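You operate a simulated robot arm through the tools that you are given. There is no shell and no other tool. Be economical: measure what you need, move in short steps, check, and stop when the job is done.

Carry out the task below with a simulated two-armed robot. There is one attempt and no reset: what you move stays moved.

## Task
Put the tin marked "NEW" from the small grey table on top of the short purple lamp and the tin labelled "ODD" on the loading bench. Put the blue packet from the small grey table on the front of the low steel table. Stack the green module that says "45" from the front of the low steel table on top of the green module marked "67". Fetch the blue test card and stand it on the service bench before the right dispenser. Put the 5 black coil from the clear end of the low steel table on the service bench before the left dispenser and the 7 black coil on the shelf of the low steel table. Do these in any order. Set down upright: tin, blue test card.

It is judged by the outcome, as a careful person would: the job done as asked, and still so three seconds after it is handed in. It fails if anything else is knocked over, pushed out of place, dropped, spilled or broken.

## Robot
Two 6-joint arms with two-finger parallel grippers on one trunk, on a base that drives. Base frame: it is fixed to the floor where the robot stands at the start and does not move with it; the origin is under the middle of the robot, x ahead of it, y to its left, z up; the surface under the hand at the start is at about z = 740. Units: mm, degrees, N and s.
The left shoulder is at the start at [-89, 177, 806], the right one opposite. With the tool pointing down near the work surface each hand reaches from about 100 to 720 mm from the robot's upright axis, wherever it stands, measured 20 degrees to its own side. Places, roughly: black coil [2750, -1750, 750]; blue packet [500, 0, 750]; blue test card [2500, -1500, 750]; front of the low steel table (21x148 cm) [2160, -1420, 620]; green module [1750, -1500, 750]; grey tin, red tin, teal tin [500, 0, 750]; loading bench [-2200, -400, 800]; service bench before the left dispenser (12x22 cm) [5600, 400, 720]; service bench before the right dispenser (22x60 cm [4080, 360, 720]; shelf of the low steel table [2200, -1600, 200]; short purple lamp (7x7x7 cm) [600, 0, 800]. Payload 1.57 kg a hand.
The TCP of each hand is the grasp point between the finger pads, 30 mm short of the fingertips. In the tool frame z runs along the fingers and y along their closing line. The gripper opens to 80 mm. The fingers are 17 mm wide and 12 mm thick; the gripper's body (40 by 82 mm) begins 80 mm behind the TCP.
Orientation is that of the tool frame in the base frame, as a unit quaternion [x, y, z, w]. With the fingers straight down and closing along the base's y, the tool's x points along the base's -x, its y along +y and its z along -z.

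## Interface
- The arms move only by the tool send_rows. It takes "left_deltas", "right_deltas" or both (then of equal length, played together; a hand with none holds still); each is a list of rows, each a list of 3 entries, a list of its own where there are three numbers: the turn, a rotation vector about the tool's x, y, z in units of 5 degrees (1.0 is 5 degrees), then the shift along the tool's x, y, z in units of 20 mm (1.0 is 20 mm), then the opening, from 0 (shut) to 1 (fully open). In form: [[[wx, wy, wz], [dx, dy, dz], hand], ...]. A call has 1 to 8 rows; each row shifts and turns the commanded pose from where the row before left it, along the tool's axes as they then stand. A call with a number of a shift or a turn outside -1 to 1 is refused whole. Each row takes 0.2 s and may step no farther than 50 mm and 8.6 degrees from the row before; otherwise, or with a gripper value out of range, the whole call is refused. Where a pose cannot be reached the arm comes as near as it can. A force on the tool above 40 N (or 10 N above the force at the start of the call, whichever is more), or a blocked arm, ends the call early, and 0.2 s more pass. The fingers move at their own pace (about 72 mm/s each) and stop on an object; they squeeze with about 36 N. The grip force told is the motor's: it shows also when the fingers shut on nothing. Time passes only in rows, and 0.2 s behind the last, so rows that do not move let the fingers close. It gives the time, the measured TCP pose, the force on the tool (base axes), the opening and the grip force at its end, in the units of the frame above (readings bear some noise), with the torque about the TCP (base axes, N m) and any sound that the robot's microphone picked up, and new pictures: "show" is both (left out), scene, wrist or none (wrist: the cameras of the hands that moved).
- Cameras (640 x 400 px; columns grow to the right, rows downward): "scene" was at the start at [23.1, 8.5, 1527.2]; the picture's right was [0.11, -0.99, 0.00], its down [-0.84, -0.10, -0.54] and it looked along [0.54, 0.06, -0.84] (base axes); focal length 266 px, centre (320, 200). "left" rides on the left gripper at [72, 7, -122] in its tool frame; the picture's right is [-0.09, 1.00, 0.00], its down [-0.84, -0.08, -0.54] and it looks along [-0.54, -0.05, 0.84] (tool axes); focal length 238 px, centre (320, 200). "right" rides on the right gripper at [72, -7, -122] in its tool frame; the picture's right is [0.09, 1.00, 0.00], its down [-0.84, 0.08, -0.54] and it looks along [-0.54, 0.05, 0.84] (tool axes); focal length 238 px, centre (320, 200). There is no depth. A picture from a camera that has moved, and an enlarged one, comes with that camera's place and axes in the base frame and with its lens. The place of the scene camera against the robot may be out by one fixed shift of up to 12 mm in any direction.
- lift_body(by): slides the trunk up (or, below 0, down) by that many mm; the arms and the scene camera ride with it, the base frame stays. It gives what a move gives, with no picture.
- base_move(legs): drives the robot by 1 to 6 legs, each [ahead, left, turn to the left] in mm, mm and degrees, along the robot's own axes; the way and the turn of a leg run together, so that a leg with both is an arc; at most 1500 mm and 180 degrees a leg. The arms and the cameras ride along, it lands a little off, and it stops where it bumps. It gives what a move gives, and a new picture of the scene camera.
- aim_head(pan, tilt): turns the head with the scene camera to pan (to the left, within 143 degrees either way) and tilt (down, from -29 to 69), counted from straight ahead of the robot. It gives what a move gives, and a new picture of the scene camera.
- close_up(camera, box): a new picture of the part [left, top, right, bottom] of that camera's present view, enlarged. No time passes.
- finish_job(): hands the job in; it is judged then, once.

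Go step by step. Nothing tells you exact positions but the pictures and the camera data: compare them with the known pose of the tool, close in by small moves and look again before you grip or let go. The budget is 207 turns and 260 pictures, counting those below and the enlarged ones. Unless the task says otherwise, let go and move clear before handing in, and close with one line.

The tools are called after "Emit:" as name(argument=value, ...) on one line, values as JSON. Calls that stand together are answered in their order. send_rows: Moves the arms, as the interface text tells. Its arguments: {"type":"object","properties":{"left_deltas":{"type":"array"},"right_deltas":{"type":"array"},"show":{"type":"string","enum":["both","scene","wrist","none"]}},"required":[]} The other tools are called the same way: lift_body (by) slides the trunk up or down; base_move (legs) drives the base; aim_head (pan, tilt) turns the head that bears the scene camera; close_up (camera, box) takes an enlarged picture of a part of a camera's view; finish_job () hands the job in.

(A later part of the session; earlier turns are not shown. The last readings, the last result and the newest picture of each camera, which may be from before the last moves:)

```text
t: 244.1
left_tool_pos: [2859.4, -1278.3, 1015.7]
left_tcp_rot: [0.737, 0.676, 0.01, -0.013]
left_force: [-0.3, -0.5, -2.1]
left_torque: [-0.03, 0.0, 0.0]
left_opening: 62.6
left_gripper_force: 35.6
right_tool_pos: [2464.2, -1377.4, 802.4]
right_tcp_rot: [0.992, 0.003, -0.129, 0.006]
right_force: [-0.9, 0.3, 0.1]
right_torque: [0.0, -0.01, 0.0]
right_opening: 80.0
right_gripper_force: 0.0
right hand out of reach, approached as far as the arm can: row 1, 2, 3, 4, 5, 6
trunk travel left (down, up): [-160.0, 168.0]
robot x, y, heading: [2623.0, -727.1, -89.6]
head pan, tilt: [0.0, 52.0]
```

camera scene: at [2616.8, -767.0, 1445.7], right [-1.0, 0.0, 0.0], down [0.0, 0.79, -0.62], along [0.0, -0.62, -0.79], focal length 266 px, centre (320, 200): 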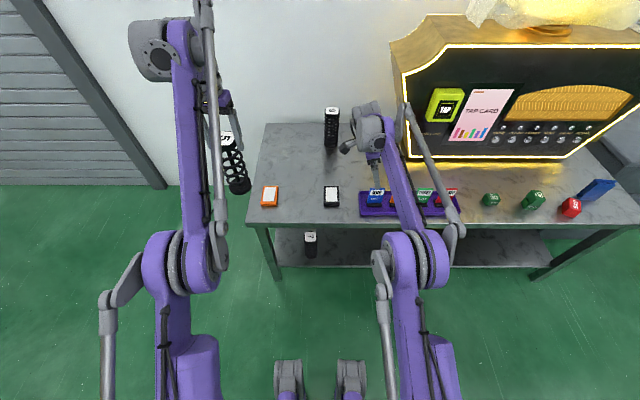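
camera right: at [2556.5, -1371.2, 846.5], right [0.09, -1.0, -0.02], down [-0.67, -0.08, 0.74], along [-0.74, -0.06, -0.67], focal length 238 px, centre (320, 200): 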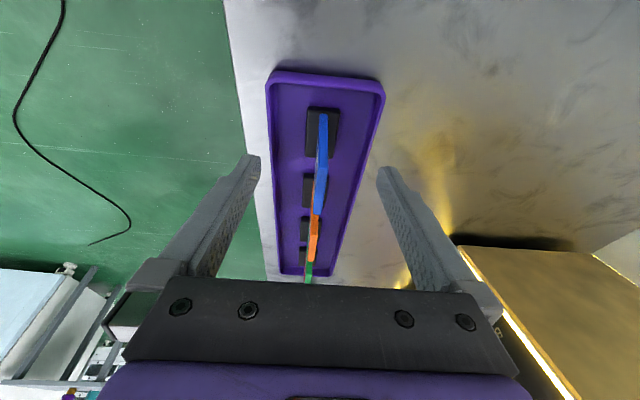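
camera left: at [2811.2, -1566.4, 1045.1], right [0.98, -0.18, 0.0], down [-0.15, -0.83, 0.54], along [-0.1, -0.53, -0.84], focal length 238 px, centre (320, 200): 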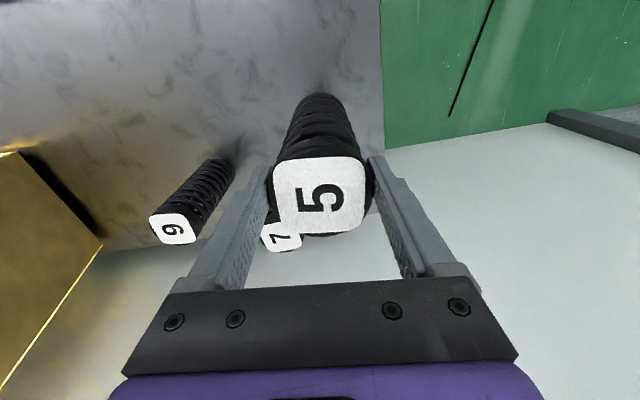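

The wrist is on a joint stop, so commands at the stop drift. I lean the hand 5° more, off the stop, and re-position.

Emit:
send_rows(right_deltas=[[[0, -1, 0], [0, 0, 0], 1], [[0, 0, 0], [-0.25, 0.25, 0.62], 1], [[0, 0, 0], [0, 0, 0.8], 1], [[0, 0, 0], [0, 0, 0.8], 1]], show="wrist")

```text
t: 245.1
left_tool_pos: [2857.2, -1280.4, 1016.8]
left_tcp_rot: [0.736, 0.676, 0.01, -0.012]
left_force: [0.2, 0.0, -2.4]
left_torque: [0.02, 0.02, 0.04]
left_opening: 62.7
left_gripper_force: 36.2
right_tool_pos: [2443.6, -1383.4, 762.9]
right_tcp_rot: [0.985, 0.002, -0.17, 0.004]
right_force: [-0.5, -0.6, 0.1]
right_torque: [-0.03, 0.0, -0.01]
right_opening: 80.0
right_gripper_force: 0.1
trunk travel left (down, up): [-160.0, 168.0]
robot x, y, heading: [2624.4, -729.1, -89.9]
head pan, tilt: [0.0, 52.0]
camera right: at [2552.5, -1375.5, 853.3], right [0.09, -1.0, -0.02], down [-0.6, -0.07, 0.79], along [-0.79, -0.06, -0.61], focal length 238 px, centre (320, 200)
```

right: 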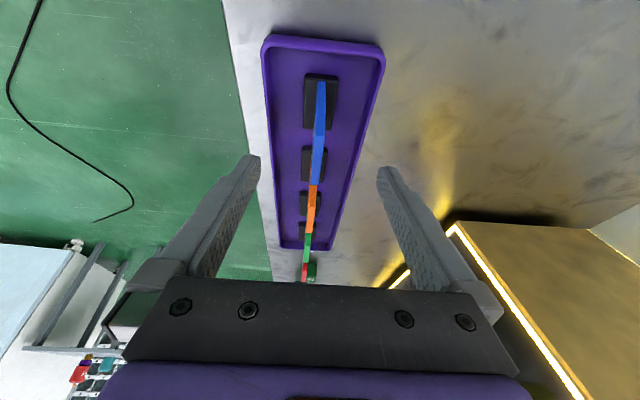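

Now it tracks. I descend around the card.

Emit:
send_rows(right_deltas=[[[0, 0, 0], [0, -0.06, 0.875], 1], [[0, 0, 0], [0, 0, 0.875], 1], [[0, 0, 0], [0, 0, 0.875], 1], [[0, 0, 0], [0, 0, 0.875], 1]], show="wrist")

```text
t: 246.1
left_tool_pos: [2858.3, -1278.7, 1016.3]
left_tcp_rot: [0.736, 0.677, 0.009, -0.013]
left_force: [0.5, -0.3, -1.8]
left_torque: [0.04, 0.01, 0.0]
left_opening: 62.7
left_gripper_force: 36.0
right_tool_pos: [2420.5, -1383.4, 696.1]
right_tcp_rot: [0.985, 0.002, -0.171, 0.004]
right_force: [0.0, 0.2, -0.3]
right_torque: [-0.01, 0.02, 0.01]
right_opening: 80.0
right_gripper_force: 0.0
trunk travel left (down, up): [-160.0, 168.0]
robot x, y, heading: [2621.9, -726.1, -89.5]
head pan, tilt: [0.0, 52.0]
camera right: at [2528.4, -1374.8, 786.9], right [0.09, -1.0, -0.02], down [-0.6, -0.07, 0.79], along [-0.79, -0.06, -0.61], focal length 238 px, centre (320, 200)
```

right: 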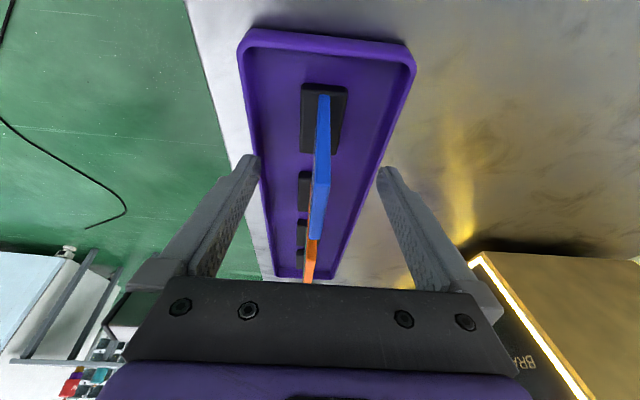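

The grasp point sits on the card. I close and lift gently.

Emit:
send_rows(right_deltas=[[[0, 0, 0], [0, 0, 0], 0], [[0, 0, 0], [0, 0, 0], 0], [[0, 0, 0], [0, 0, 0], 0], [[0, 0, 0], [0, 0, 0], 0], [[0, 0, 0], [-0.1, 0, -0.28], 0], [[0, 0, 0], [-0.2, 0, -0.56], 0], [[0, 0, 0], [-0.33, 0, -0.94], 0]], show="wrist")

```text
t: 247.7
left_tool_pos: [2858.7, -1278.0, 1016.5]
left_tcp_rot: [0.736, 0.677, 0.009, -0.012]
left_force: [0.3, -1.1, -2.2]
left_torque: [0.0, -0.04, -0.01]
left_opening: 62.8
left_gripper_force: 35.6
right_tool_pos: [2421.4, -1383.0, 734.3]
right_tcp_rot: [0.985, 0.002, -0.172, 0.004]
right_force: [0.5, -0.9, -0.4]
right_torque: [0.01, -0.03, -0.06]
right_opening: 7.4
right_gripper_force: 27.1
trunk travel left (down, up): [-160.0, 168.0]
robot x, y, heading: [2625.1, -724.4, -89.7]
head pan, tilt: [0.0, 52.0]
camera right: at [2529.5, -1374.7, 825.3], right [0.09, -1.0, -0.02], down [-0.6, -0.07, 0.79], along [-0.79, -0.06, -0.61], focal length 238 px, centre (320, 200)
```

right: 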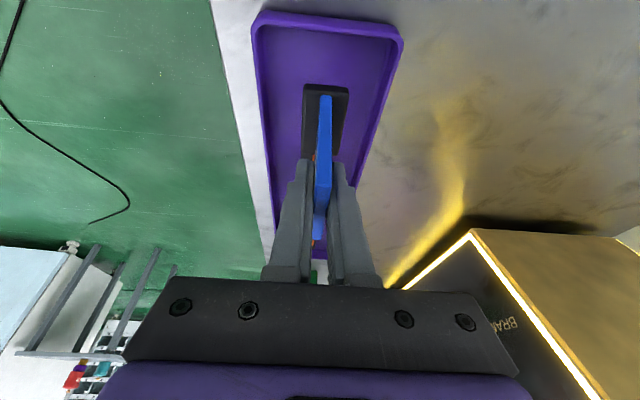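

The card with its foot comes up cleanly. I raise it, back off, and look toward the service bench.

Emit:
send_rows(right_deltas=[[[0, 0, 0], [-0.325, 0, -0.91], 0], [[0, 0, 0], [-0.325, 0, -0.91], 0], [[0, 0, 0], [-0.325, 0, -0.91], 0], [[0, 0, 0], [-0.325, 0, -0.91], 0], [[0, 0, 0], [-0.325, 0, -0.91], 0], [[0, 0, 0], [-0.325, 0, -0.91], 0]], show="none")

Emit:
base_move(legs=[[-260, 0, 0]])

Emit:
aim_head(pan=105, tilt=15)

```text
t: 249.1
left_tool_pos: [2858.5, -1279.4, 1017.0]
left_tcp_rot: [0.736, 0.677, 0.01, -0.013]
left_force: [-0.5, 0.2, -2.0]
left_torque: [-0.02, -0.01, 0.02]
left_opening: 62.4
left_gripper_force: 36.8
right_tool_pos: [2420.3, -1380.1, 851.1]
right_tcp_rot: [0.985, 0.001, -0.172, 0.004]
right_force: [0.2, -0.5, -0.4]
right_torque: [0.01, -0.02, 0.01]
right_opening: 7.1
right_gripper_force: 26.3
trunk travel left (down, up): [-160.0, 168.0]
robot x, y, heading: [2623.8, -724.6, -89.7]
head pan, tilt: [0.0, 52.0]
```

```text
t: 251.0
left_tool_pos: [2856.9, -1016.8, 1017.9]
left_tcp_rot: [0.736, 0.677, 0.01, -0.013]
left_force: [-0.1, 1.0, -2.0]
left_torque: [0.0, 0.01, -0.03]
left_opening: 62.9
left_gripper_force: 36.0
right_tool_pos: [2418.1, -1117.9, 851.3]
right_tcp_rot: [0.985, 0.002, -0.172, 0.004]
right_force: [0.1, -0.1, -0.6]
right_torque: [-0.02, -0.02, 0.0]
right_opening: 7.2
right_gripper_force: 26.5
trunk travel left (down, up): [-160.0, 168.0]
robot x, y, heading: [2618.8, -465.6, -90.1]
head pan, tilt: [0.0, 52.0]
camera scene: at [2615.5, -503.3, 1445.7], right [-1.0, 0.0, 0.0], down [0.0, 0.79, -0.62], along [0.0, -0.62, -0.79], focal length 266 px, centre (320, 200)
```

scene: 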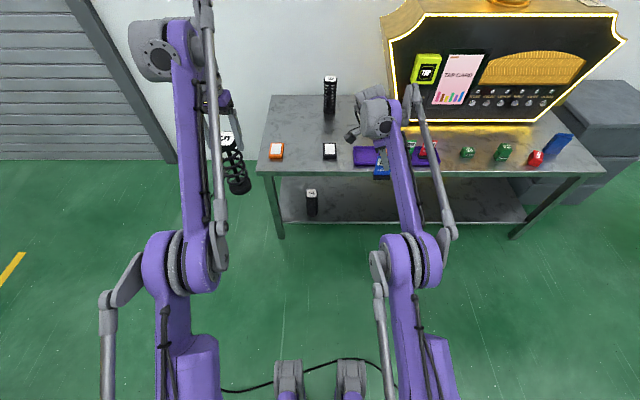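

```text
t: 252.8
left_tool_pos: [2855.9, -1017.1, 1017.3]
left_tcp_rot: [0.736, 0.676, 0.01, -0.013]
left_force: [-0.1, 0.0, -1.3]
left_torque: [-0.02, -0.01, -0.01]
left_opening: 62.7
left_gripper_force: 36.0
right_tool_pos: [2418.3, -1116.3, 850.8]
right_tcp_rot: [0.985, 0.0, -0.172, 0.004]
right_force: [-0.8, -0.4, -1.1]
right_torque: [0.01, 0.01, -0.01]
right_opening: 7.5
right_gripper_force: 27.0
trunk travel left (down, up): [-160.0, 168.0]
robot x, y, heading: [2622.0, -461.4, -89.7]
head pan, tilt: [105.0, 15.0]
camera scene: at [2705.4, -404.4, 1502.1], right [0.26, -0.97, 0.0], down [-0.25, -0.07, -0.97], along [0.93, 0.25, -0.26], focal length 266 px, centre (320, 200)
```

scene: 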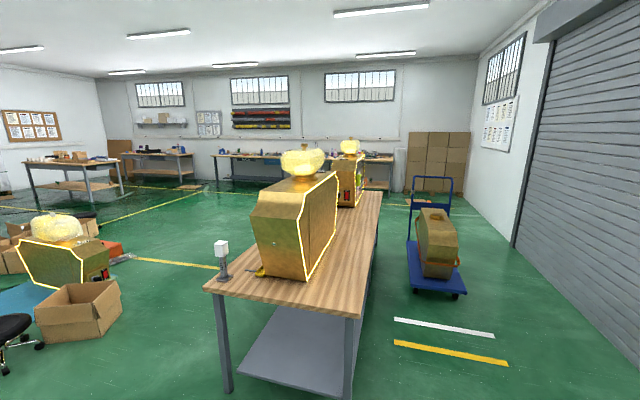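

Emit:
close_up(camera="scene", box=[190, 130, 410, 310])

```text
2.22 times, centred on (300, 220) of scene
camera zoom: at [2705.4, -404.4, 1502.1], right [0.26, -0.97, 0.0], down [-0.25, -0.07, -0.97], along [0.93, 0.25, -0.26], focal length 590 px, centre (364, 156)
```

zoom: 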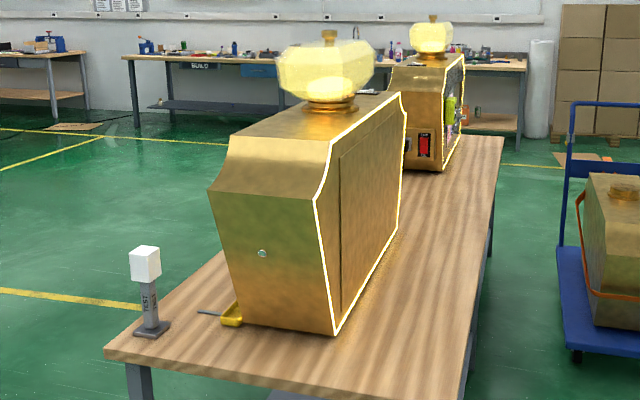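

The service bench is the wooden one (x from 3700, y from -320 to 480, z≈720); the wanted zones are on its +y side, so I must go round the near end. I back up to y≈1200 and look along the aisle.

Emit:
base_move(legs=[[-1000, 0, 0], [-660, 0, 0]])

Emit:
aim_head(pan=75, tilt=25)

```text
t: 261.2
left_tool_pos: [2842.3, 626.4, 1018.0]
left_tcp_rot: [0.736, 0.677, 0.009, -0.013]
left_force: [0.5, -0.3, -1.4]
left_torque: [0.0, 0.02, -0.01]
left_opening: 62.8
left_gripper_force: 36.0
right_tool_pos: [2403.7, 526.0, 850.7]
right_tcp_rot: [0.985, 0.003, -0.171, 0.004]
right_force: [-0.4, -0.8, -1.0]
right_torque: [-0.01, 0.0, 0.02]
right_opening: 7.2
right_gripper_force: 26.2
trunk travel left (down, up): [-160.0, 168.0]
robot x, y, heading: [2606.6, 1183.5, -89.6]
head pan, tilt: [105.0, 15.0]
camera scene: at [2690.3, 1239.3, 1502.1], right [0.26, -0.96, 0.0], down [-0.25, -0.07, -0.97], along [0.93, 0.25, -0.26], focal length 266 px, centre (320, 200)
```

scene: 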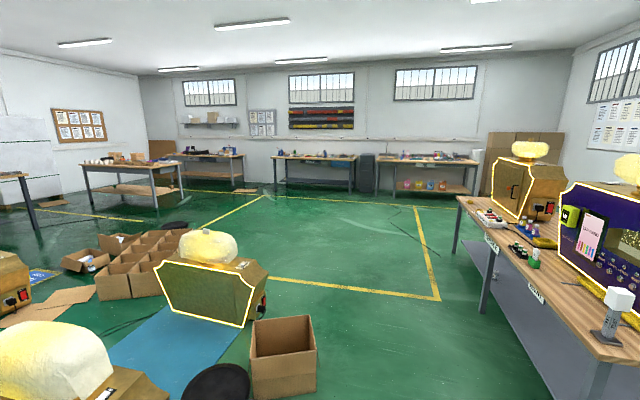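

```text
t: 262.1
left_tool_pos: [2842.6, 627.2, 1016.9]
left_tcp_rot: [0.736, 0.677, 0.01, -0.013]
left_force: [-0.4, -0.7, -0.9]
left_torque: [0.0, 0.0, -0.02]
left_opening: 62.8
left_gripper_force: 36.1
right_tool_pos: [2404.9, 525.6, 849.9]
right_tcp_rot: [0.985, 0.003, -0.173, 0.004]
right_force: [-0.5, 0.5, -0.2]
right_torque: [0.01, 0.01, 0.01]
right_opening: 7.2
right_gripper_force: 27.0
trunk travel left (down, up): [-160.0, 168.0]
robot x, y, heading: [2605.6, 1180.3, -89.9]
head pan, tilt: [75.0, 25.0]
camera scene: at [2689.3, 1191.0, 1485.9], right [-0.25, -0.97, 0.0], down [-0.41, 0.11, -0.91], along [0.88, -0.23, -0.42], focal length 266 px, centre (320, 200)
```

scene: 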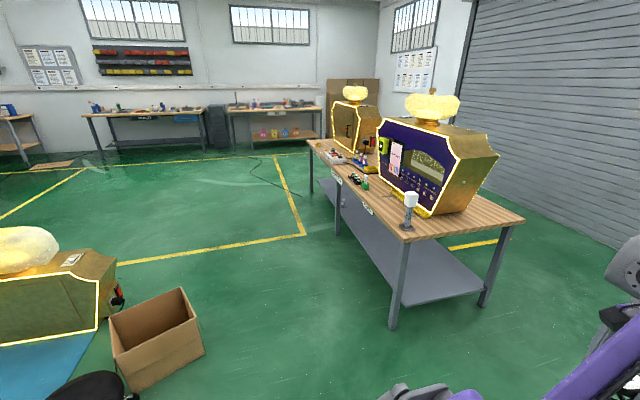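

I zoom in on both target zones.

Emit:
close_up(camera="scene", box=[300, 125, 500, 245])

Emit:
send_rows(right_deltas=[[[0, 0, 0], [0, -1, 0], 0], [[0, 0, 0], [0, -1, 0], 0], [[0, 0, 0], [0, -1, 0], 0], [[0, 0, 0], [0, -1, 0], 0], [[0, 0, 0], [0, -1, 0], 0]], show="none")

```text
3.20 times, centred on (400, 185) of scene
camera zoom: at [2689.3, 1191.0, 1485.9], right [-0.25, -0.97, 0.0], down [-0.41, 0.11, -0.91], along [0.88, -0.23, -0.42], focal length 850 px, centre (64, 248)
```

zoom: 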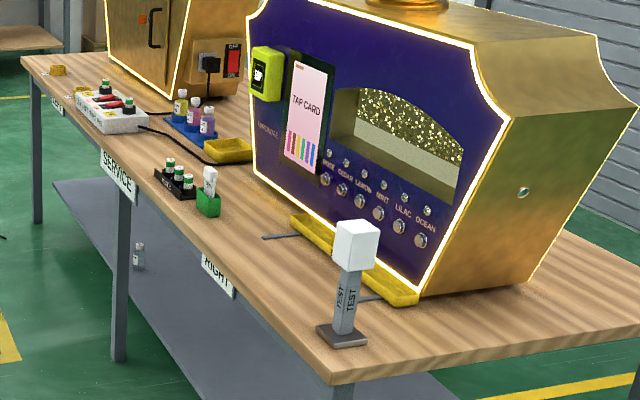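

```text
t: 263.3
left_tool_pos: [2842.8, 627.5, 1017.1]
left_tcp_rot: [0.736, 0.677, 0.01, -0.012]
left_force: [-0.1, -0.9, -1.8]
left_torque: [-0.01, 0.01, 0.0]
left_opening: 62.6
left_gripper_force: 36.3
right_tool_pos: [2405.0, 626.7, 850.2]
right_tcp_rot: [0.985, 0.002, -0.172, 0.004]
right_force: [0.3, -0.3, -1.0]
right_torque: [-0.03, 0.0, 0.04]
right_opening: 7.3
right_gripper_force: 26.7
trunk travel left (down, up): [-160.0, 168.0]
robot x, y, heading: [2605.2, 1178.5, -90.2]
head pan, tilt: [75.0, 25.0]
```

Card spot: (4070,385), clear of the TEST lamp (3804,391), the lever (4218,328) and the bottle holder (4381,392). I slide along the aisle to the right.

Emit:
base_move(legs=[[40, 0, 0], [0, 1000, 0], [0, 665, 0]])

Emit:
aim_head(pan=0, tilt=42)

```text
t: 278.7
left_tool_pos: [4495.0, 594.2, 1017.2]
left_tcp_rot: [0.735, 0.678, 0.01, -0.012]
left_force: [0.1, 0.0, -1.3]
left_torque: [0.01, 0.01, 0.01]
left_opening: 62.7
left_gripper_force: 35.9
right_tool_pos: [4057.5, 593.2, 848.2]
right_tcp_rot: [0.985, 0.004, -0.172, 0.005]
right_force: [0.3, -0.4, -0.2]
right_torque: [-0.04, -0.01, 0.03]
right_opening: 7.3
right_gripper_force: 26.4
trunk travel left (down, up): [-160.0, 168.0]
robot x, y, heading: [4256.6, 1143.1, -89.4]
head pan, tilt: [75.0, 25.0]
camera scene: at [4340.6, 1158.9, 1485.8], right [-0.25, -0.97, 0.0], down [-0.41, 0.11, -0.91], along [0.88, -0.23, -0.42], focal length 266 px, centre (320, 200)
```

scene: 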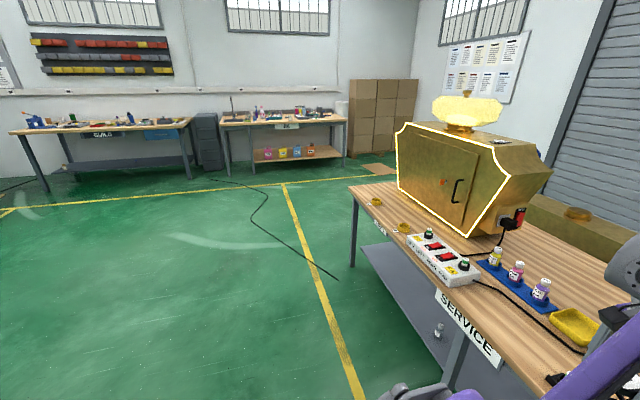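

```text
t: 280.1
left_tool_pos: [4495.5, 595.4, 1016.8]
left_tcp_rot: [0.734, 0.679, 0.01, -0.012]
left_force: [0.3, -0.4, -1.2]
left_torque: [-0.02, -0.02, 0.01]
left_opening: 62.5
left_gripper_force: 36.1
right_tool_pos: [4059.2, 592.6, 849.0]
right_tcp_rot: [0.985, 0.003, -0.172, 0.004]
right_force: [0.8, 0.4, -0.6]
right_torque: [0.0, 0.0, 0.0]
right_opening: 7.3
right_gripper_force: 26.4
trunk travel left (down, up): [-160.0, 168.0]
robot x, y, heading: [4255.4, 1144.7, -89.5]
head pan, tilt: [0.0, 42.0]
camera scene: at [4252.0, 1098.4, 1459.6], right [-1.0, -0.01, 0.0], down [-0.01, 0.67, -0.74], along [0.01, -0.74, -0.67], focal length 266 px, centre (320, 200)
```

scene: 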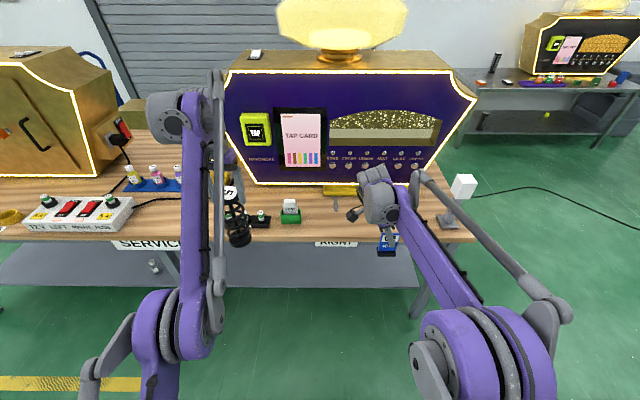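

I drive 108 mm in and extend the right hand to the card's spot.

Emit:
base_move(legs=[[108, 0, -0.5]])

Emit:
send_rows(right_deltas=[[[0, 0, 0], [0.1, 1, 0], 0], [[0, 0, 0], [0.1, 1, 0], 0], [[0, 0, 0], [0.1, 1, 0], 0], [[0, 0, 0], [0.1, 1, 0], 0], [[0, 0, 0], [0.1, 1, 0], 0]])

Emit:
close_up(camera="scene", box=[240, 170, 480, 290])

```text
t: 281.3
left_tool_pos: [4490.7, 485.2, 1016.7]
left_tcp_rot: [0.738, 0.675, 0.01, -0.013]
left_force: [-0.3, 0.2, -1.9]
left_torque: [0.01, 0.02, 0.0]
left_opening: 62.6
left_gripper_force: 36.3
right_tool_pos: [4053.5, 487.3, 848.4]
right_tcp_rot: [0.985, 0.0, -0.171, 0.004]
right_force: [-0.3, -0.1, -0.7]
right_torque: [0.02, -0.01, 0.01]
right_opening: 7.6
right_gripper_force: 26.3
trunk travel left (down, up): [-160.0, 168.0]
robot x, y, heading: [4252.4, 1042.7, -90.1]
head pan, tilt: [0.0, 42.0]
camera scene: at [4251.9, 990.2, 1459.6], right [-1.0, 0.0, 0.0], down [0.0, 0.67, -0.74], along [0.0, -0.74, -0.67], focal length 266 px, centre (320, 200)
```

scene: 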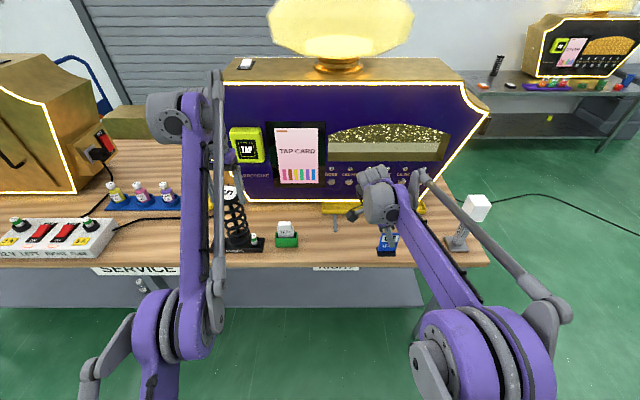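

```text
t: 282.5
left_tool_pos: [4489.9, 485.8, 1017.1]
left_tcp_rot: [0.738, 0.675, 0.01, -0.013]
left_force: [-0.4, -0.4, -1.8]
left_torque: [0.06, 0.01, -0.01]
left_opening: 62.4
left_gripper_force: 36.4
right_tool_pos: [4062.9, 387.8, 845.3]
right_tcp_rot: [0.985, -0.001, -0.172, 0.003]
right_force: [0.7, -0.1, -0.1]
right_torque: [-0.03, 0.02, -0.02]
right_opening: 7.2
right_gripper_force: 26.5
trunk travel left (down, up): [-160.0, 168.0]
robot x, y, heading: [4258.4, 1039.3, -90.0]
head pan, tilt: [0.0, 42.0]
camera scene: at [4251.8, 990.1, 1459.5], right [-1.0, 0.0, 0.0], down [0.0, 0.67, -0.74], along [0.0, -0.74, -0.67], focal length 266 px, centre (320, 200)
camera right: at [4170.9, 394.8, 936.3], right [0.09, -1.0, -0.02], down [-0.6, -0.07, 0.79], along [-0.79, -0.05, -0.61], focal length 238 px, centre (320, 200)
```

scene: 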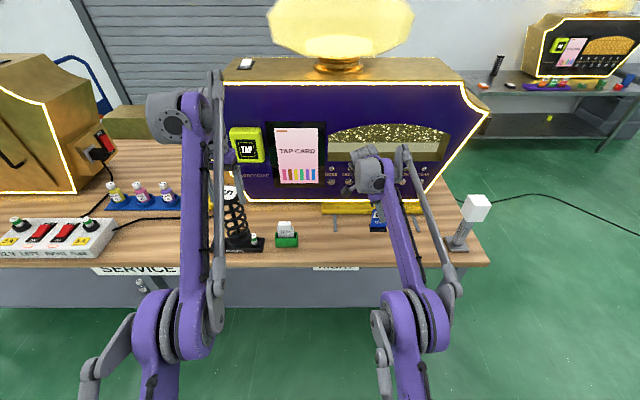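
right: 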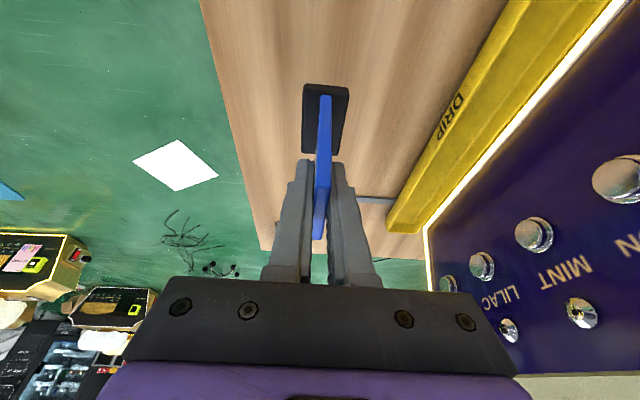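

```text
2.67 times, centred on (360, 230) of scene
camera zoom: at [4251.8, 990.1, 1459.5], right [-1.0, 0.0, 0.0], down [0.0, 0.67, -0.74], along [0.0, -0.74, -0.67], focal length 709 px, centre (213, 120)
```

zoom: 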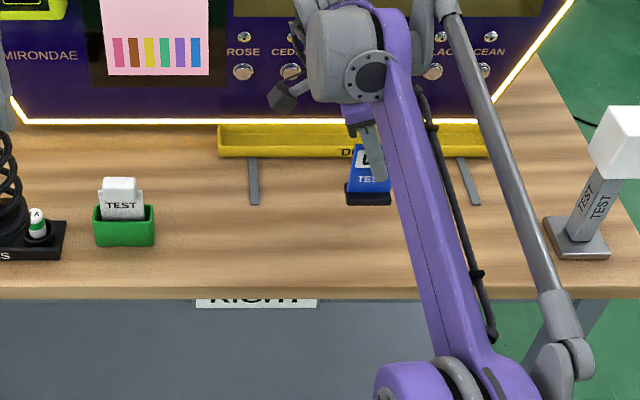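

Position good. I lower the card, slowly at the end.

Emit:
send_rows(right_deltas=[[[0, 0, 0], [0.339, 0, 0.941], 0], [[0, 0, 0], [0.339, 0, 0.941], 0], [[0, 0, 0], [0.05, 0, 0.14], 0], [[0, 0, 0], [0.05, 0, 0.14], 0], [[0, 0, 0], [0.05, 0, 0.14], 0]], show="wrist")

```text
t: 283.7
left_tool_pos: [4490.8, 487.2, 1017.8]
left_tcp_rot: [0.738, 0.675, 0.01, -0.012]
left_force: [-0.2, -0.4, -2.3]
left_torque: [0.04, 0.0, 0.01]
left_opening: 62.8
left_gripper_force: 35.9
right_tool_pos: [4062.4, 388.9, 797.0]
right_tcp_rot: [0.985, 0.0, -0.172, 0.004]
right_force: [0.3, 0.3, -0.4]
right_torque: [-0.02, -0.01, -0.02]
right_opening: 7.1
right_gripper_force: 26.5
trunk travel left (down, up): [-160.0, 168.0]
robot x, y, heading: [4258.1, 1041.0, -90.1]
head pan, tilt: [0.0, 42.0]
camera right: at [4171.5, 395.6, 887.9], right [0.09, -1.0, -0.02], down [-0.6, -0.07, 0.79], along [-0.79, -0.06, -0.61], focal length 238 px, centre (320, 200)
```

right: 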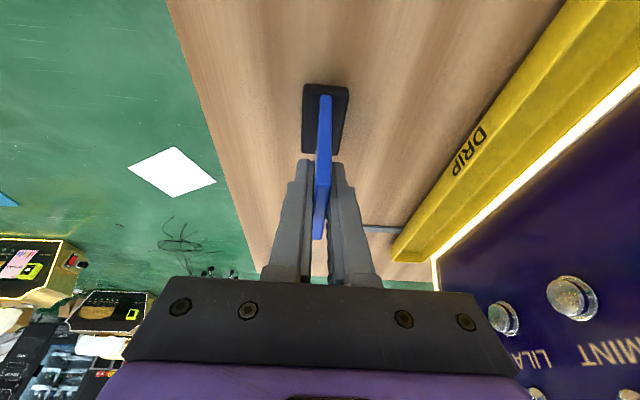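

Emit:
send_rows(right_deltas=[[[0, 0, 0], [0.035, 0, 0.094], 0], [[0, 0, 0], [0.035, 0, 0.094], 0], [[0, 0, 0], [0.035, 0, 0.094], 0], [[0, 0, 0], [0, 0, 0], 0]], show="none")

```text
t: 284.7
left_tool_pos: [4490.6, 487.4, 1016.6]
left_tcp_rot: [0.738, 0.675, 0.01, -0.012]
left_force: [0.2, -0.6, -1.8]
left_torque: [0.01, 0.01, 0.0]
left_opening: 62.8
left_gripper_force: 36.0
right_tool_pos: [4062.7, 388.5, 792.7]
right_tcp_rot: [0.985, -0.001, -0.172, 0.005]
right_force: [-1.1, -4.9, 11.3]
right_torque: [-0.11, 0.03, 0.01]
right_opening: 7.2
right_gripper_force: 26.8
trunk travel left (down, up): [-160.0, 168.0]
robot x, y, heading: [4258.9, 1039.4, -90.1]
head pan, tilt: [0.0, 42.0]
```

Contact. I ease off 1.5 mm, open, and check.

Emit:
send_rows(right_deltas=[[[0, 0, 0], [-0.025, 0, -0.07], 0], [[0, 0, 0], [0, 0, 0], 0.4], [[0, 0, 0], [0, 0, 0], 1], [[0, 0, 0], [0, 0, 0], 1]], show="wrist")

```text
t: 285.7
left_tool_pos: [4491.3, 485.5, 1017.1]
left_tcp_rot: [0.738, 0.675, 0.01, -0.013]
left_force: [0.2, -2.3, -1.9]
left_torque: [0.0, -0.05, 0.01]
left_opening: 62.5
left_gripper_force: 36.0
right_tool_pos: [4063.6, 388.6, 792.7]
right_tcp_rot: [0.985, -0.001, -0.171, 0.004]
right_force: [0.1, -0.5, 1.0]
right_torque: [0.02, -0.02, 0.06]
right_opening: 80.2
right_gripper_force: 0.1
trunk travel left (down, up): [-160.0, 168.0]
robot x, y, heading: [4260.8, 1041.2, -89.6]
head pan, tilt: [0.0, 42.0]
camera right: at [4172.1, 395.4, 883.3], right [0.09, -1.0, -0.02], down [-0.6, -0.07, 0.79], along [-0.79, -0.06, -0.61], focal length 238 px, centre (320, 200)
```

right: 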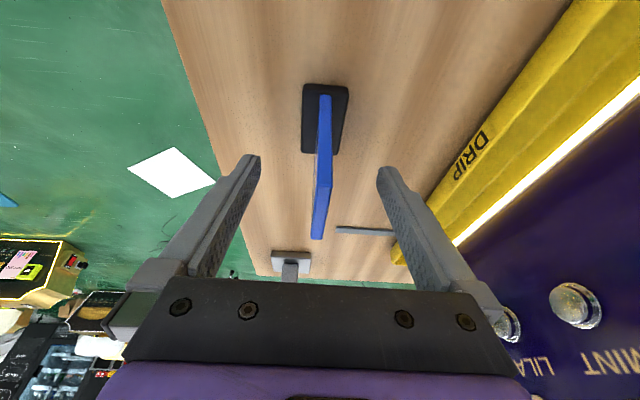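

The card stands. I withdraw upward.

Emit:
send_rows(right_deltas=[[[0, 0, 0], [0, 0, -0.7], 1], [[0, 0, 0], [0, 0, -1], 1], [[0, 0, 0], [0, 0, -1], 1], [[0, 0, 0], [0, 0, -1], 1], [[0, 0, 0], [0, 0, -1], 1], [[0, 0, 0], [0, 0, -1], 1], [[0, 0, 0], [0, 0, -1], 1]], show="none")

Emit:
base_move(legs=[[-150, 0, 0]])

Emit:
close_up(camera="scene", box=[240, 150, 480, 270])

```text
t: 287.3
left_tool_pos: [4491.2, 487.3, 1017.7]
left_tcp_rot: [0.738, 0.675, 0.01, -0.013]
left_force: [0.0, 0.0, -1.7]
left_torque: [0.0, -0.03, 0.01]
left_opening: 62.5
left_gripper_force: 35.8
right_tool_pos: [4100.2, 407.0, 894.2]
right_tcp_rot: [0.985, -0.001, -0.172, 0.004]
right_force: [-0.4, 0.2, 0.0]
right_torque: [0.03, 0.01, -0.01]
right_opening: 80.2
right_gripper_force: 0.1
right hand out of reach, approached as far as the arm can: row 4, 5, 6, 7
trunk travel left (down, up): [-160.0, 168.0]
robot x, y, heading: [4258.8, 1041.3, -89.8]
head pan, tilt: [0.0, 42.0]
```

```text
t: 288.7
left_tool_pos: [4490.7, 633.4, 1018.0]
left_tcp_rot: [0.738, 0.675, 0.01, -0.013]
left_force: [-0.5, -0.5, -1.6]
left_torque: [-0.02, 0.0, -0.02]
left_opening: 62.5
left_gripper_force: 35.5
right_tool_pos: [4098.4, 554.7, 894.8]
right_tcp_rot: [0.985, 0.0, -0.172, 0.004]
right_force: [0.0, 0.1, 0.4]
right_torque: [-0.03, 0.02, 0.01]
right_opening: 80.1
right_gripper_force: 0.0
trunk travel left (down, up): [-160.0, 168.0]
robot x, y, heading: [4255.7, 1186.5, -90.2]
head pan, tilt: [0.0, 42.0]
camera scene: at [4252.0, 1139.2, 1459.6], right [-1.0, 0.0, 0.0], down [0.0, 0.67, -0.74], along [0.0, -0.74, -0.67], focal length 266 px, centre (320, 200)
```

scene: 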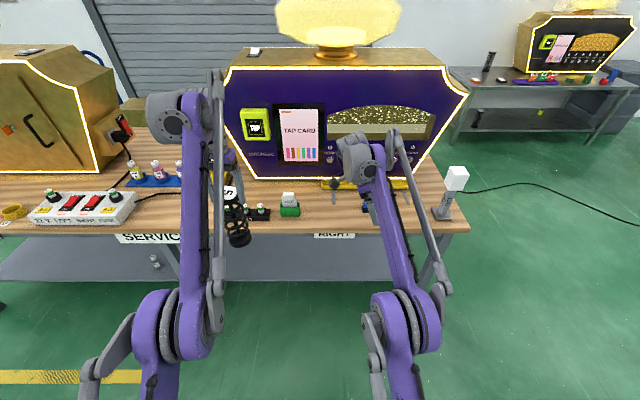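

```text
2.67 times, centred on (360, 210) of scene
camera zoom: at [4252.0, 1139.2, 1459.6], right [-1.0, 0.0, 0.0], down [0.0, 0.67, -0.74], along [0.0, -0.74, -0.67], focal length 709 px, centre (213, 173)
```

zoom: 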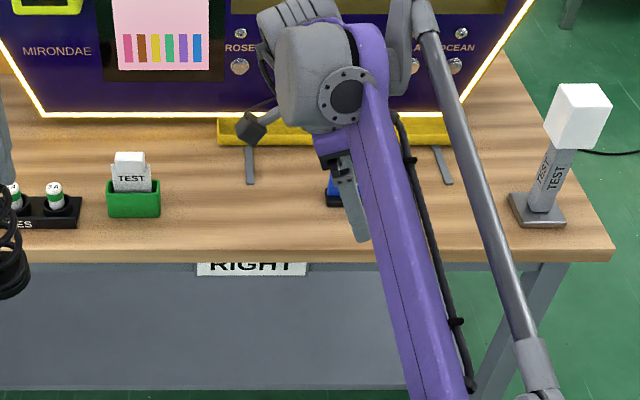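

Now to the left dispenser: I slide 1100 mm left and look.

Emit:
base_move(legs=[[0, 1100, 0]])

Emit:
aim_head(pan=20, tilt=45)

Emit:
close_up(camera="left", box=[0, 0, 640, 400])

```text
t: 298.6
left_tool_pos: [5591.0, 633.4, 1017.9]
left_tcp_rot: [0.737, 0.676, 0.011, -0.013]
left_force: [-0.2, 0.1, -1.2]
left_torque: [-0.01, -0.04, 0.03]
left_opening: 62.6
left_gripper_force: 35.9
right_tool_pos: [5199.1, 553.4, 893.6]
right_tcp_rot: [0.985, 0.0, -0.172, 0.005]
right_force: [-0.1, 0.5, -0.1]
right_torque: [-0.03, -0.03, 0.0]
right_opening: 80.1
right_gripper_force: 0.1
trunk travel left (down, up): [-160.0, 168.0]
robot x, y, heading: [5357.6, 1188.8, -89.8]
head pan, tilt: [0.0, 42.0]
camera scene: at [5350.6, 1138.1, 1459.6], right [-1.0, 0.0, 0.0], down [0.0, 0.67, -0.74], along [0.0, -0.74, -0.67], focal length 266 px, centre (320, 200)
```

scene: 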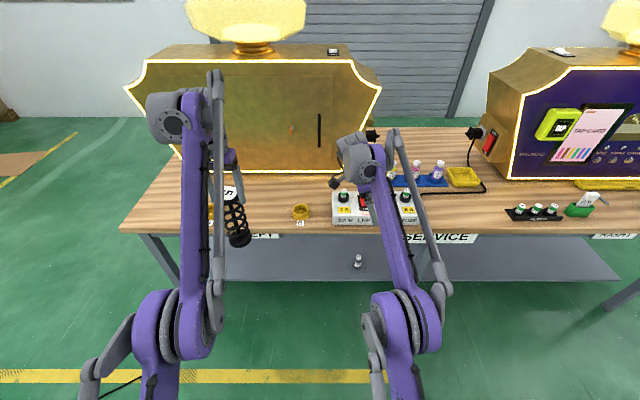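

```text
t: 299.4
left_tool_pos: [5591.0, 633.3, 1016.9]
left_tcp_rot: [0.738, 0.675, 0.01, -0.013]
left_force: [-0.4, 0.0, -0.7]
left_torque: [0.0, 0.02, 0.01]
left_opening: 62.4
left_gripper_force: 36.1
right_tool_pos: [5199.7, 552.6, 893.8]
right_tcp_rot: [0.985, 0.0, -0.172, 0.004]
right_force: [-0.2, 1.0, 0.5]
right_torque: [0.03, -0.02, 0.01]
right_opening: 79.9
right_gripper_force: 0.0
trunk travel left (down, up): [-160.0, 168.0]
robot x, y, heading: [5356.3, 1188.6, -89.9]
head pan, tilt: [20.0, 45.0]
camera scene: at [5378.3, 1145.3, 1455.3], right [-0.94, -0.34, 0.0], down [-0.24, 0.66, -0.71], along [0.24, -0.66, -0.71], focal length 266 px, centre (320, 200)
```

scene: 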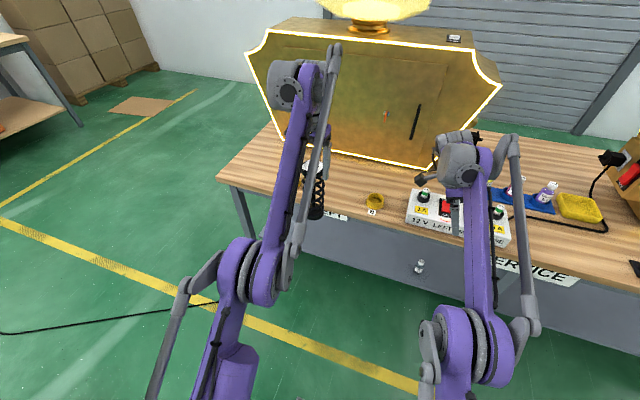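

```text
1.00 times, centred on (320, 200) of left (not enlarged: the box is as wide or as high as the picture)
camera zoom: at [5604.5, 700.9, 1141.4], right [0.98, -0.18, -0.01], down [-0.15, -0.84, 0.52], along [-0.1, -0.51, -0.86], focal length 238 px, centre (320, 200)
```

zoom: 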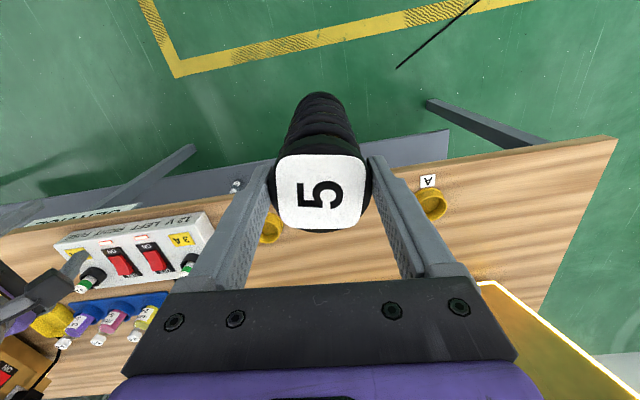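

The zone lies between the two brass rings (A at 5776, B at 5439), so the coil goes to about (5605,400). I retract the right hand, straighten the left, and drive in.

Emit:
send_rows(right_deltas=[[[0, 0, 0], [0, -1, 0], 1], [[0, 0, 0], [0, -1, 0], 1], [[0, 0, 0], [0, -1, 0], 1], [[0, 0, 0], [0, -1, 0], 1], [[0, 0, 0], [0, -1, 0], 1]], left_deltas=[[[0, -0.375, 0], [0, 0, 0.5], 0], [[0, 0, 0], [0, 0.3, 0.5], 0], [[0, 0, 0], [0, 0.4, 0.5], 0], [[0, 0, 0], [0, 0, 0.5], 0], [[0, 0, 0], [0, 0, 0.5], 0]], show="none")

Emit:
base_move(legs=[[230, 0, 0]])

Emit:
close_up(camera="left", box=[0, 0, 640, 400])

```text
t: 300.6
left_tool_pos: [5604.7, 634.4, 967.1]
left_tcp_rot: [0.737, 0.676, -0.002, -0.001]
left_force: [1.1, -1.2, -2.1]
left_torque: [0.02, -0.02, 0.01]
left_opening: 62.4
left_gripper_force: 35.9
right_tool_pos: [5201.0, 654.5, 893.7]
right_tcp_rot: [0.985, 0.0, -0.172, 0.004]
right_force: [0.3, 0.7, 0.0]
right_torque: [-0.02, -0.01, -0.01]
right_opening: 80.3
right_gripper_force: 0.1
trunk travel left (down, up): [-160.0, 168.0]
robot x, y, heading: [5356.3, 1186.9, -89.5]
head pan, tilt: [20.0, 45.0]
```

```text
t: 302.4
left_tool_pos: [5607.2, 408.8, 966.6]
left_tcp_rot: [0.736, 0.677, -0.002, -0.002]
left_force: [-0.2, -0.4, -2.1]
left_torque: [0.03, -0.01, 0.01]
left_opening: 62.8
left_gripper_force: 35.6
right_tool_pos: [5201.1, 428.4, 894.0]
right_tcp_rot: [0.985, 0.002, -0.172, 0.005]
right_force: [-0.5, -0.9, -0.9]
right_torque: [0.04, 0.0, 0.0]
right_opening: 80.0
right_gripper_force: 0.0
trunk travel left (down, up): [-160.0, 168.0]
robot x, y, heading: [5357.5, 957.4, -90.0]
head pan, tilt: [20.0, 45.0]
camera scene: at [5378.9, 919.9, 1455.3], right [-0.94, -0.34, 0.0], down [-0.24, 0.66, -0.71], along [0.24, -0.66, -0.71], focal length 266 px, centre (320, 200)
```

scene: 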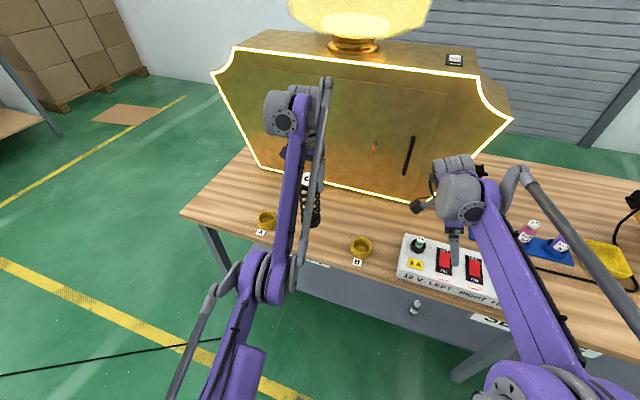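

```text
1.00 times, centred on (320, 200) of left (not enlarged: the box is as wide or as high as the picture)
camera zoom: at [5620.4, 479.9, 1088.9], right [0.98, -0.18, 0.0], down [-0.15, -0.83, 0.54], along [-0.1, -0.53, -0.84], focal length 238 px, centre (320, 200)
```

zoom: 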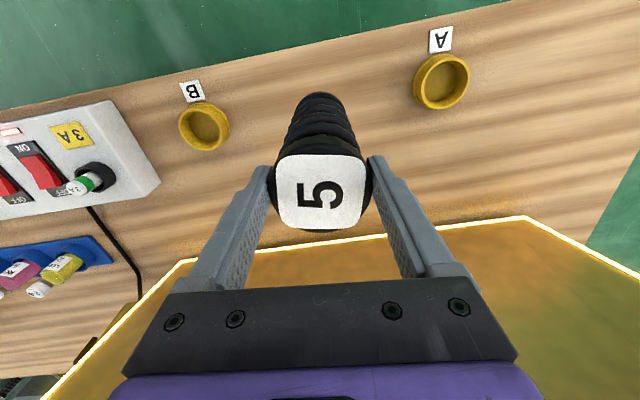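

Centred between the rings. I lower coil 5.

Emit:
send_rows(left_deltas=[[[0, 0, 0], [0, 0, 1], 0], [[0, 0, 0], [0, 0, 1], 0], [[0, 0, 0], [0, 0, 1], 0], [[0, 0, 0], [0, 0, 0.3], 0], [[0, 0, 0], [0, 0, 0.15], 0], [[0, 0, 0], [0, 0, 0.15], 0]], show="none")

```text
t: 303.8
left_tool_pos: [5606.6, 400.1, 896.3]
left_tcp_rot: [0.737, 0.676, -0.002, 0.0]
left_force: [1.7, -3.3, 11.5]
left_torque: [-0.61, -0.5, -0.05]
left_opening: 62.9
left_gripper_force: 36.1
left hand out of reach, approached as far as the arm can: row 2, 4
right_tool_pos: [5200.6, 430.2, 893.4]
right_tcp_rot: [0.985, 0.001, -0.171, 0.005]
right_force: [0.3, -0.1, 0.6]
right_torque: [0.02, 0.01, 0.03]
right_opening: 79.9
right_gripper_force: 0.1
trunk travel left (down, up): [-160.0, 168.0]
robot x, y, heading: [5355.4, 960.2, -89.9]
head pan, tilt: [20.0, 45.0]
```

Emit:
close_up(camera="scene", box=[250, 140, 410, 270])

Emit:
close_up(camera="left", box=[200, 60, 440, 260])

```text
3.08 times, centred on (330, 205) of scene
camera zoom: at [5378.4, 921.6, 1455.4], right [-0.94, -0.34, 0.0], down [-0.24, 0.66, -0.71], along [0.24, -0.66, -0.71], focal length 818 px, centre (289, 185)
```

zoom: 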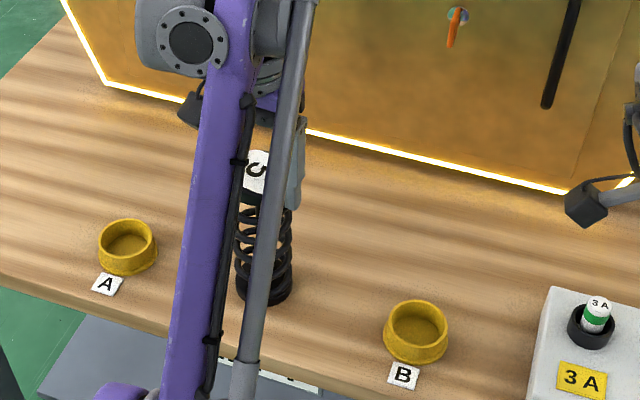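

```text
2.00 times, centred on (320, 160) of left
camera zoom: at [5621.4, 472.6, 1018.2], right [0.98, -0.18, 0.0], down [-0.15, -0.83, 0.54], along [-0.1, -0.53, -0.84], focal length 477 px, centre (320, 280)
```

zoom: 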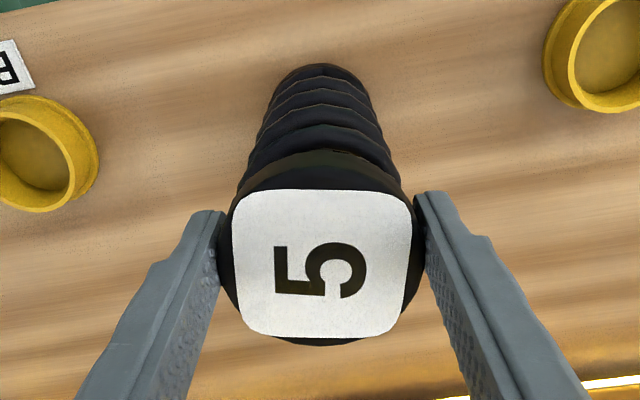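

The coil's foot is on the bench. I press 2 mm more to seat it flat, then ease off.

Emit:
send_rows(left_deltas=[[[0, 0, 0], [0, 0, 0.08], 0], [[0, 0, 0], [0, 0, 0.08], 0], [[0, 0, 0], [0, 0, 0], 0]], show="none")

```text
t: 304.6
left_tool_pos: [5604.8, 401.2, 893.8]
left_tcp_rot: [0.736, 0.677, -0.002, -0.001]
left_force: [1.9, -5.0, 32.8]
left_torque: [-0.15, -0.27, 0.14]
left_opening: 62.6
left_gripper_force: 36.2
right_tool_pos: [5200.0, 430.4, 895.5]
right_tcp_rot: [0.985, 0.0, -0.171, 0.006]
right_force: [0.8, 0.3, -0.3]
right_torque: [0.04, 0.01, 0.0]
right_opening: 79.9
right_gripper_force: 0.1
trunk travel left (down, up): [-160.0, 168.0]
robot x, y, heading: [5359.0, 962.8, -89.7]
head pan, tilt: [20.0, 45.0]
```

Emit:
send_rows(left_deltas=[[[0, 0, 0], [0, 0, -0.16], 0], [[0, 0, 0], [0, 0, 0], 0], [[0, 0, 0], [0, 0, 0], 0.9], [[0, 0, 0], [0, 0, 0], 1], [[0, 0, 0], [0, 0, 0], 1]], show="wrist")

```text
t: 305.8
left_tool_pos: [5607.1, 400.5, 895.9]
left_tcp_rot: [0.737, 0.676, -0.001, -0.002]
left_force: [-1.0, 0.2, -0.3]
left_torque: [0.02, 0.02, 0.02]
left_opening: 80.1
left_gripper_force: 0.1
right_tool_pos: [5201.7, 429.5, 894.3]
right_tcp_rot: [0.985, 0.0, -0.172, 0.004]
right_force: [0.5, -0.4, 0.1]
right_torque: [-0.02, -0.01, -0.01]
right_opening: 79.9
right_gripper_force: 0.0
trunk travel left (down, up): [-160.0, 168.0]
robot x, y, heading: [5359.5, 957.9, -89.8]
head pan, tilt: [20.0, 45.0]
camera left: at [5620.6, 471.9, 1017.6], right [0.98, -0.18, 0.0], down [-0.15, -0.83, 0.54], along [-0.1, -0.53, -0.84], focal length 238 px, centre (320, 200)
```

left: 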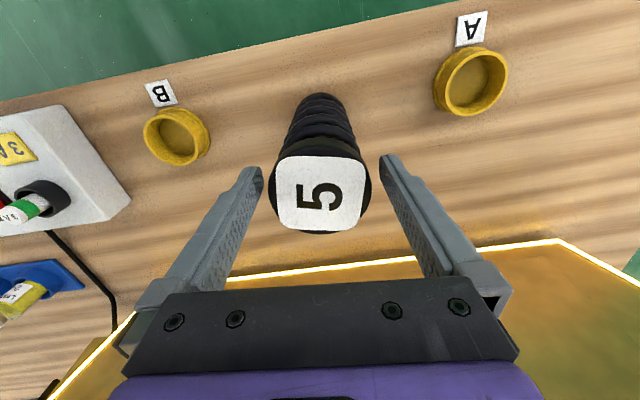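

The coil stands freely. I rise straight up and clear.

Emit:
send_rows(left_deltas=[[[0, 0, 0], [0, 0, -0.6], 1], [[0, 0, 0], [0, 0, -0.8], 1], [[0, 0, 0], [0, 0, -0.8], 1], [[0, 0, 0], [0, 0, -0.8], 1]], show="wrist")

```text
t: 306.8
left_tool_pos: [5606.3, 400.3, 956.2]
left_tcp_rot: [0.737, 0.676, -0.003, -0.001]
left_force: [0.0, 0.3, 0.7]
left_torque: [0.01, 0.02, 0.0]
left_opening: 80.0
left_gripper_force: 0.1
right_tool_pos: [5201.7, 429.5, 893.6]
right_tcp_rot: [0.985, 0.001, -0.173, 0.004]
right_force: [-0.1, 0.7, -0.4]
right_torque: [-0.02, 0.01, -0.02]
right_opening: 80.1
right_gripper_force: 0.1
trunk travel left (down, up): [-160.0, 168.0]
robot x, y, heading: [5360.5, 958.7, -89.7]
head pan, tilt: [20.0, 45.0]
camera left: at [5621.2, 472.1, 1078.2], right [0.98, -0.18, 0.0], down [-0.15, -0.83, 0.54], along [-0.1, -0.53, -0.84], focal length 238 px, centre (320, 200)
```

left: 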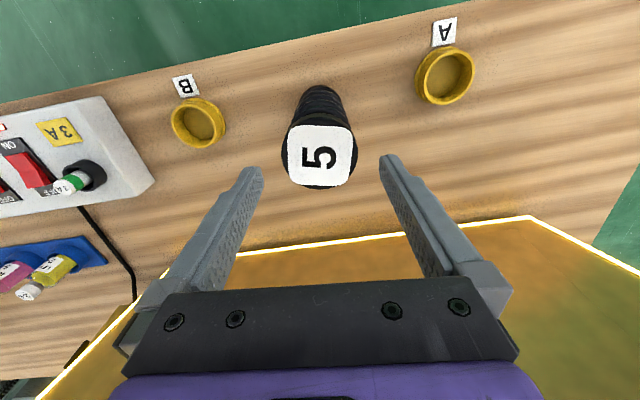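

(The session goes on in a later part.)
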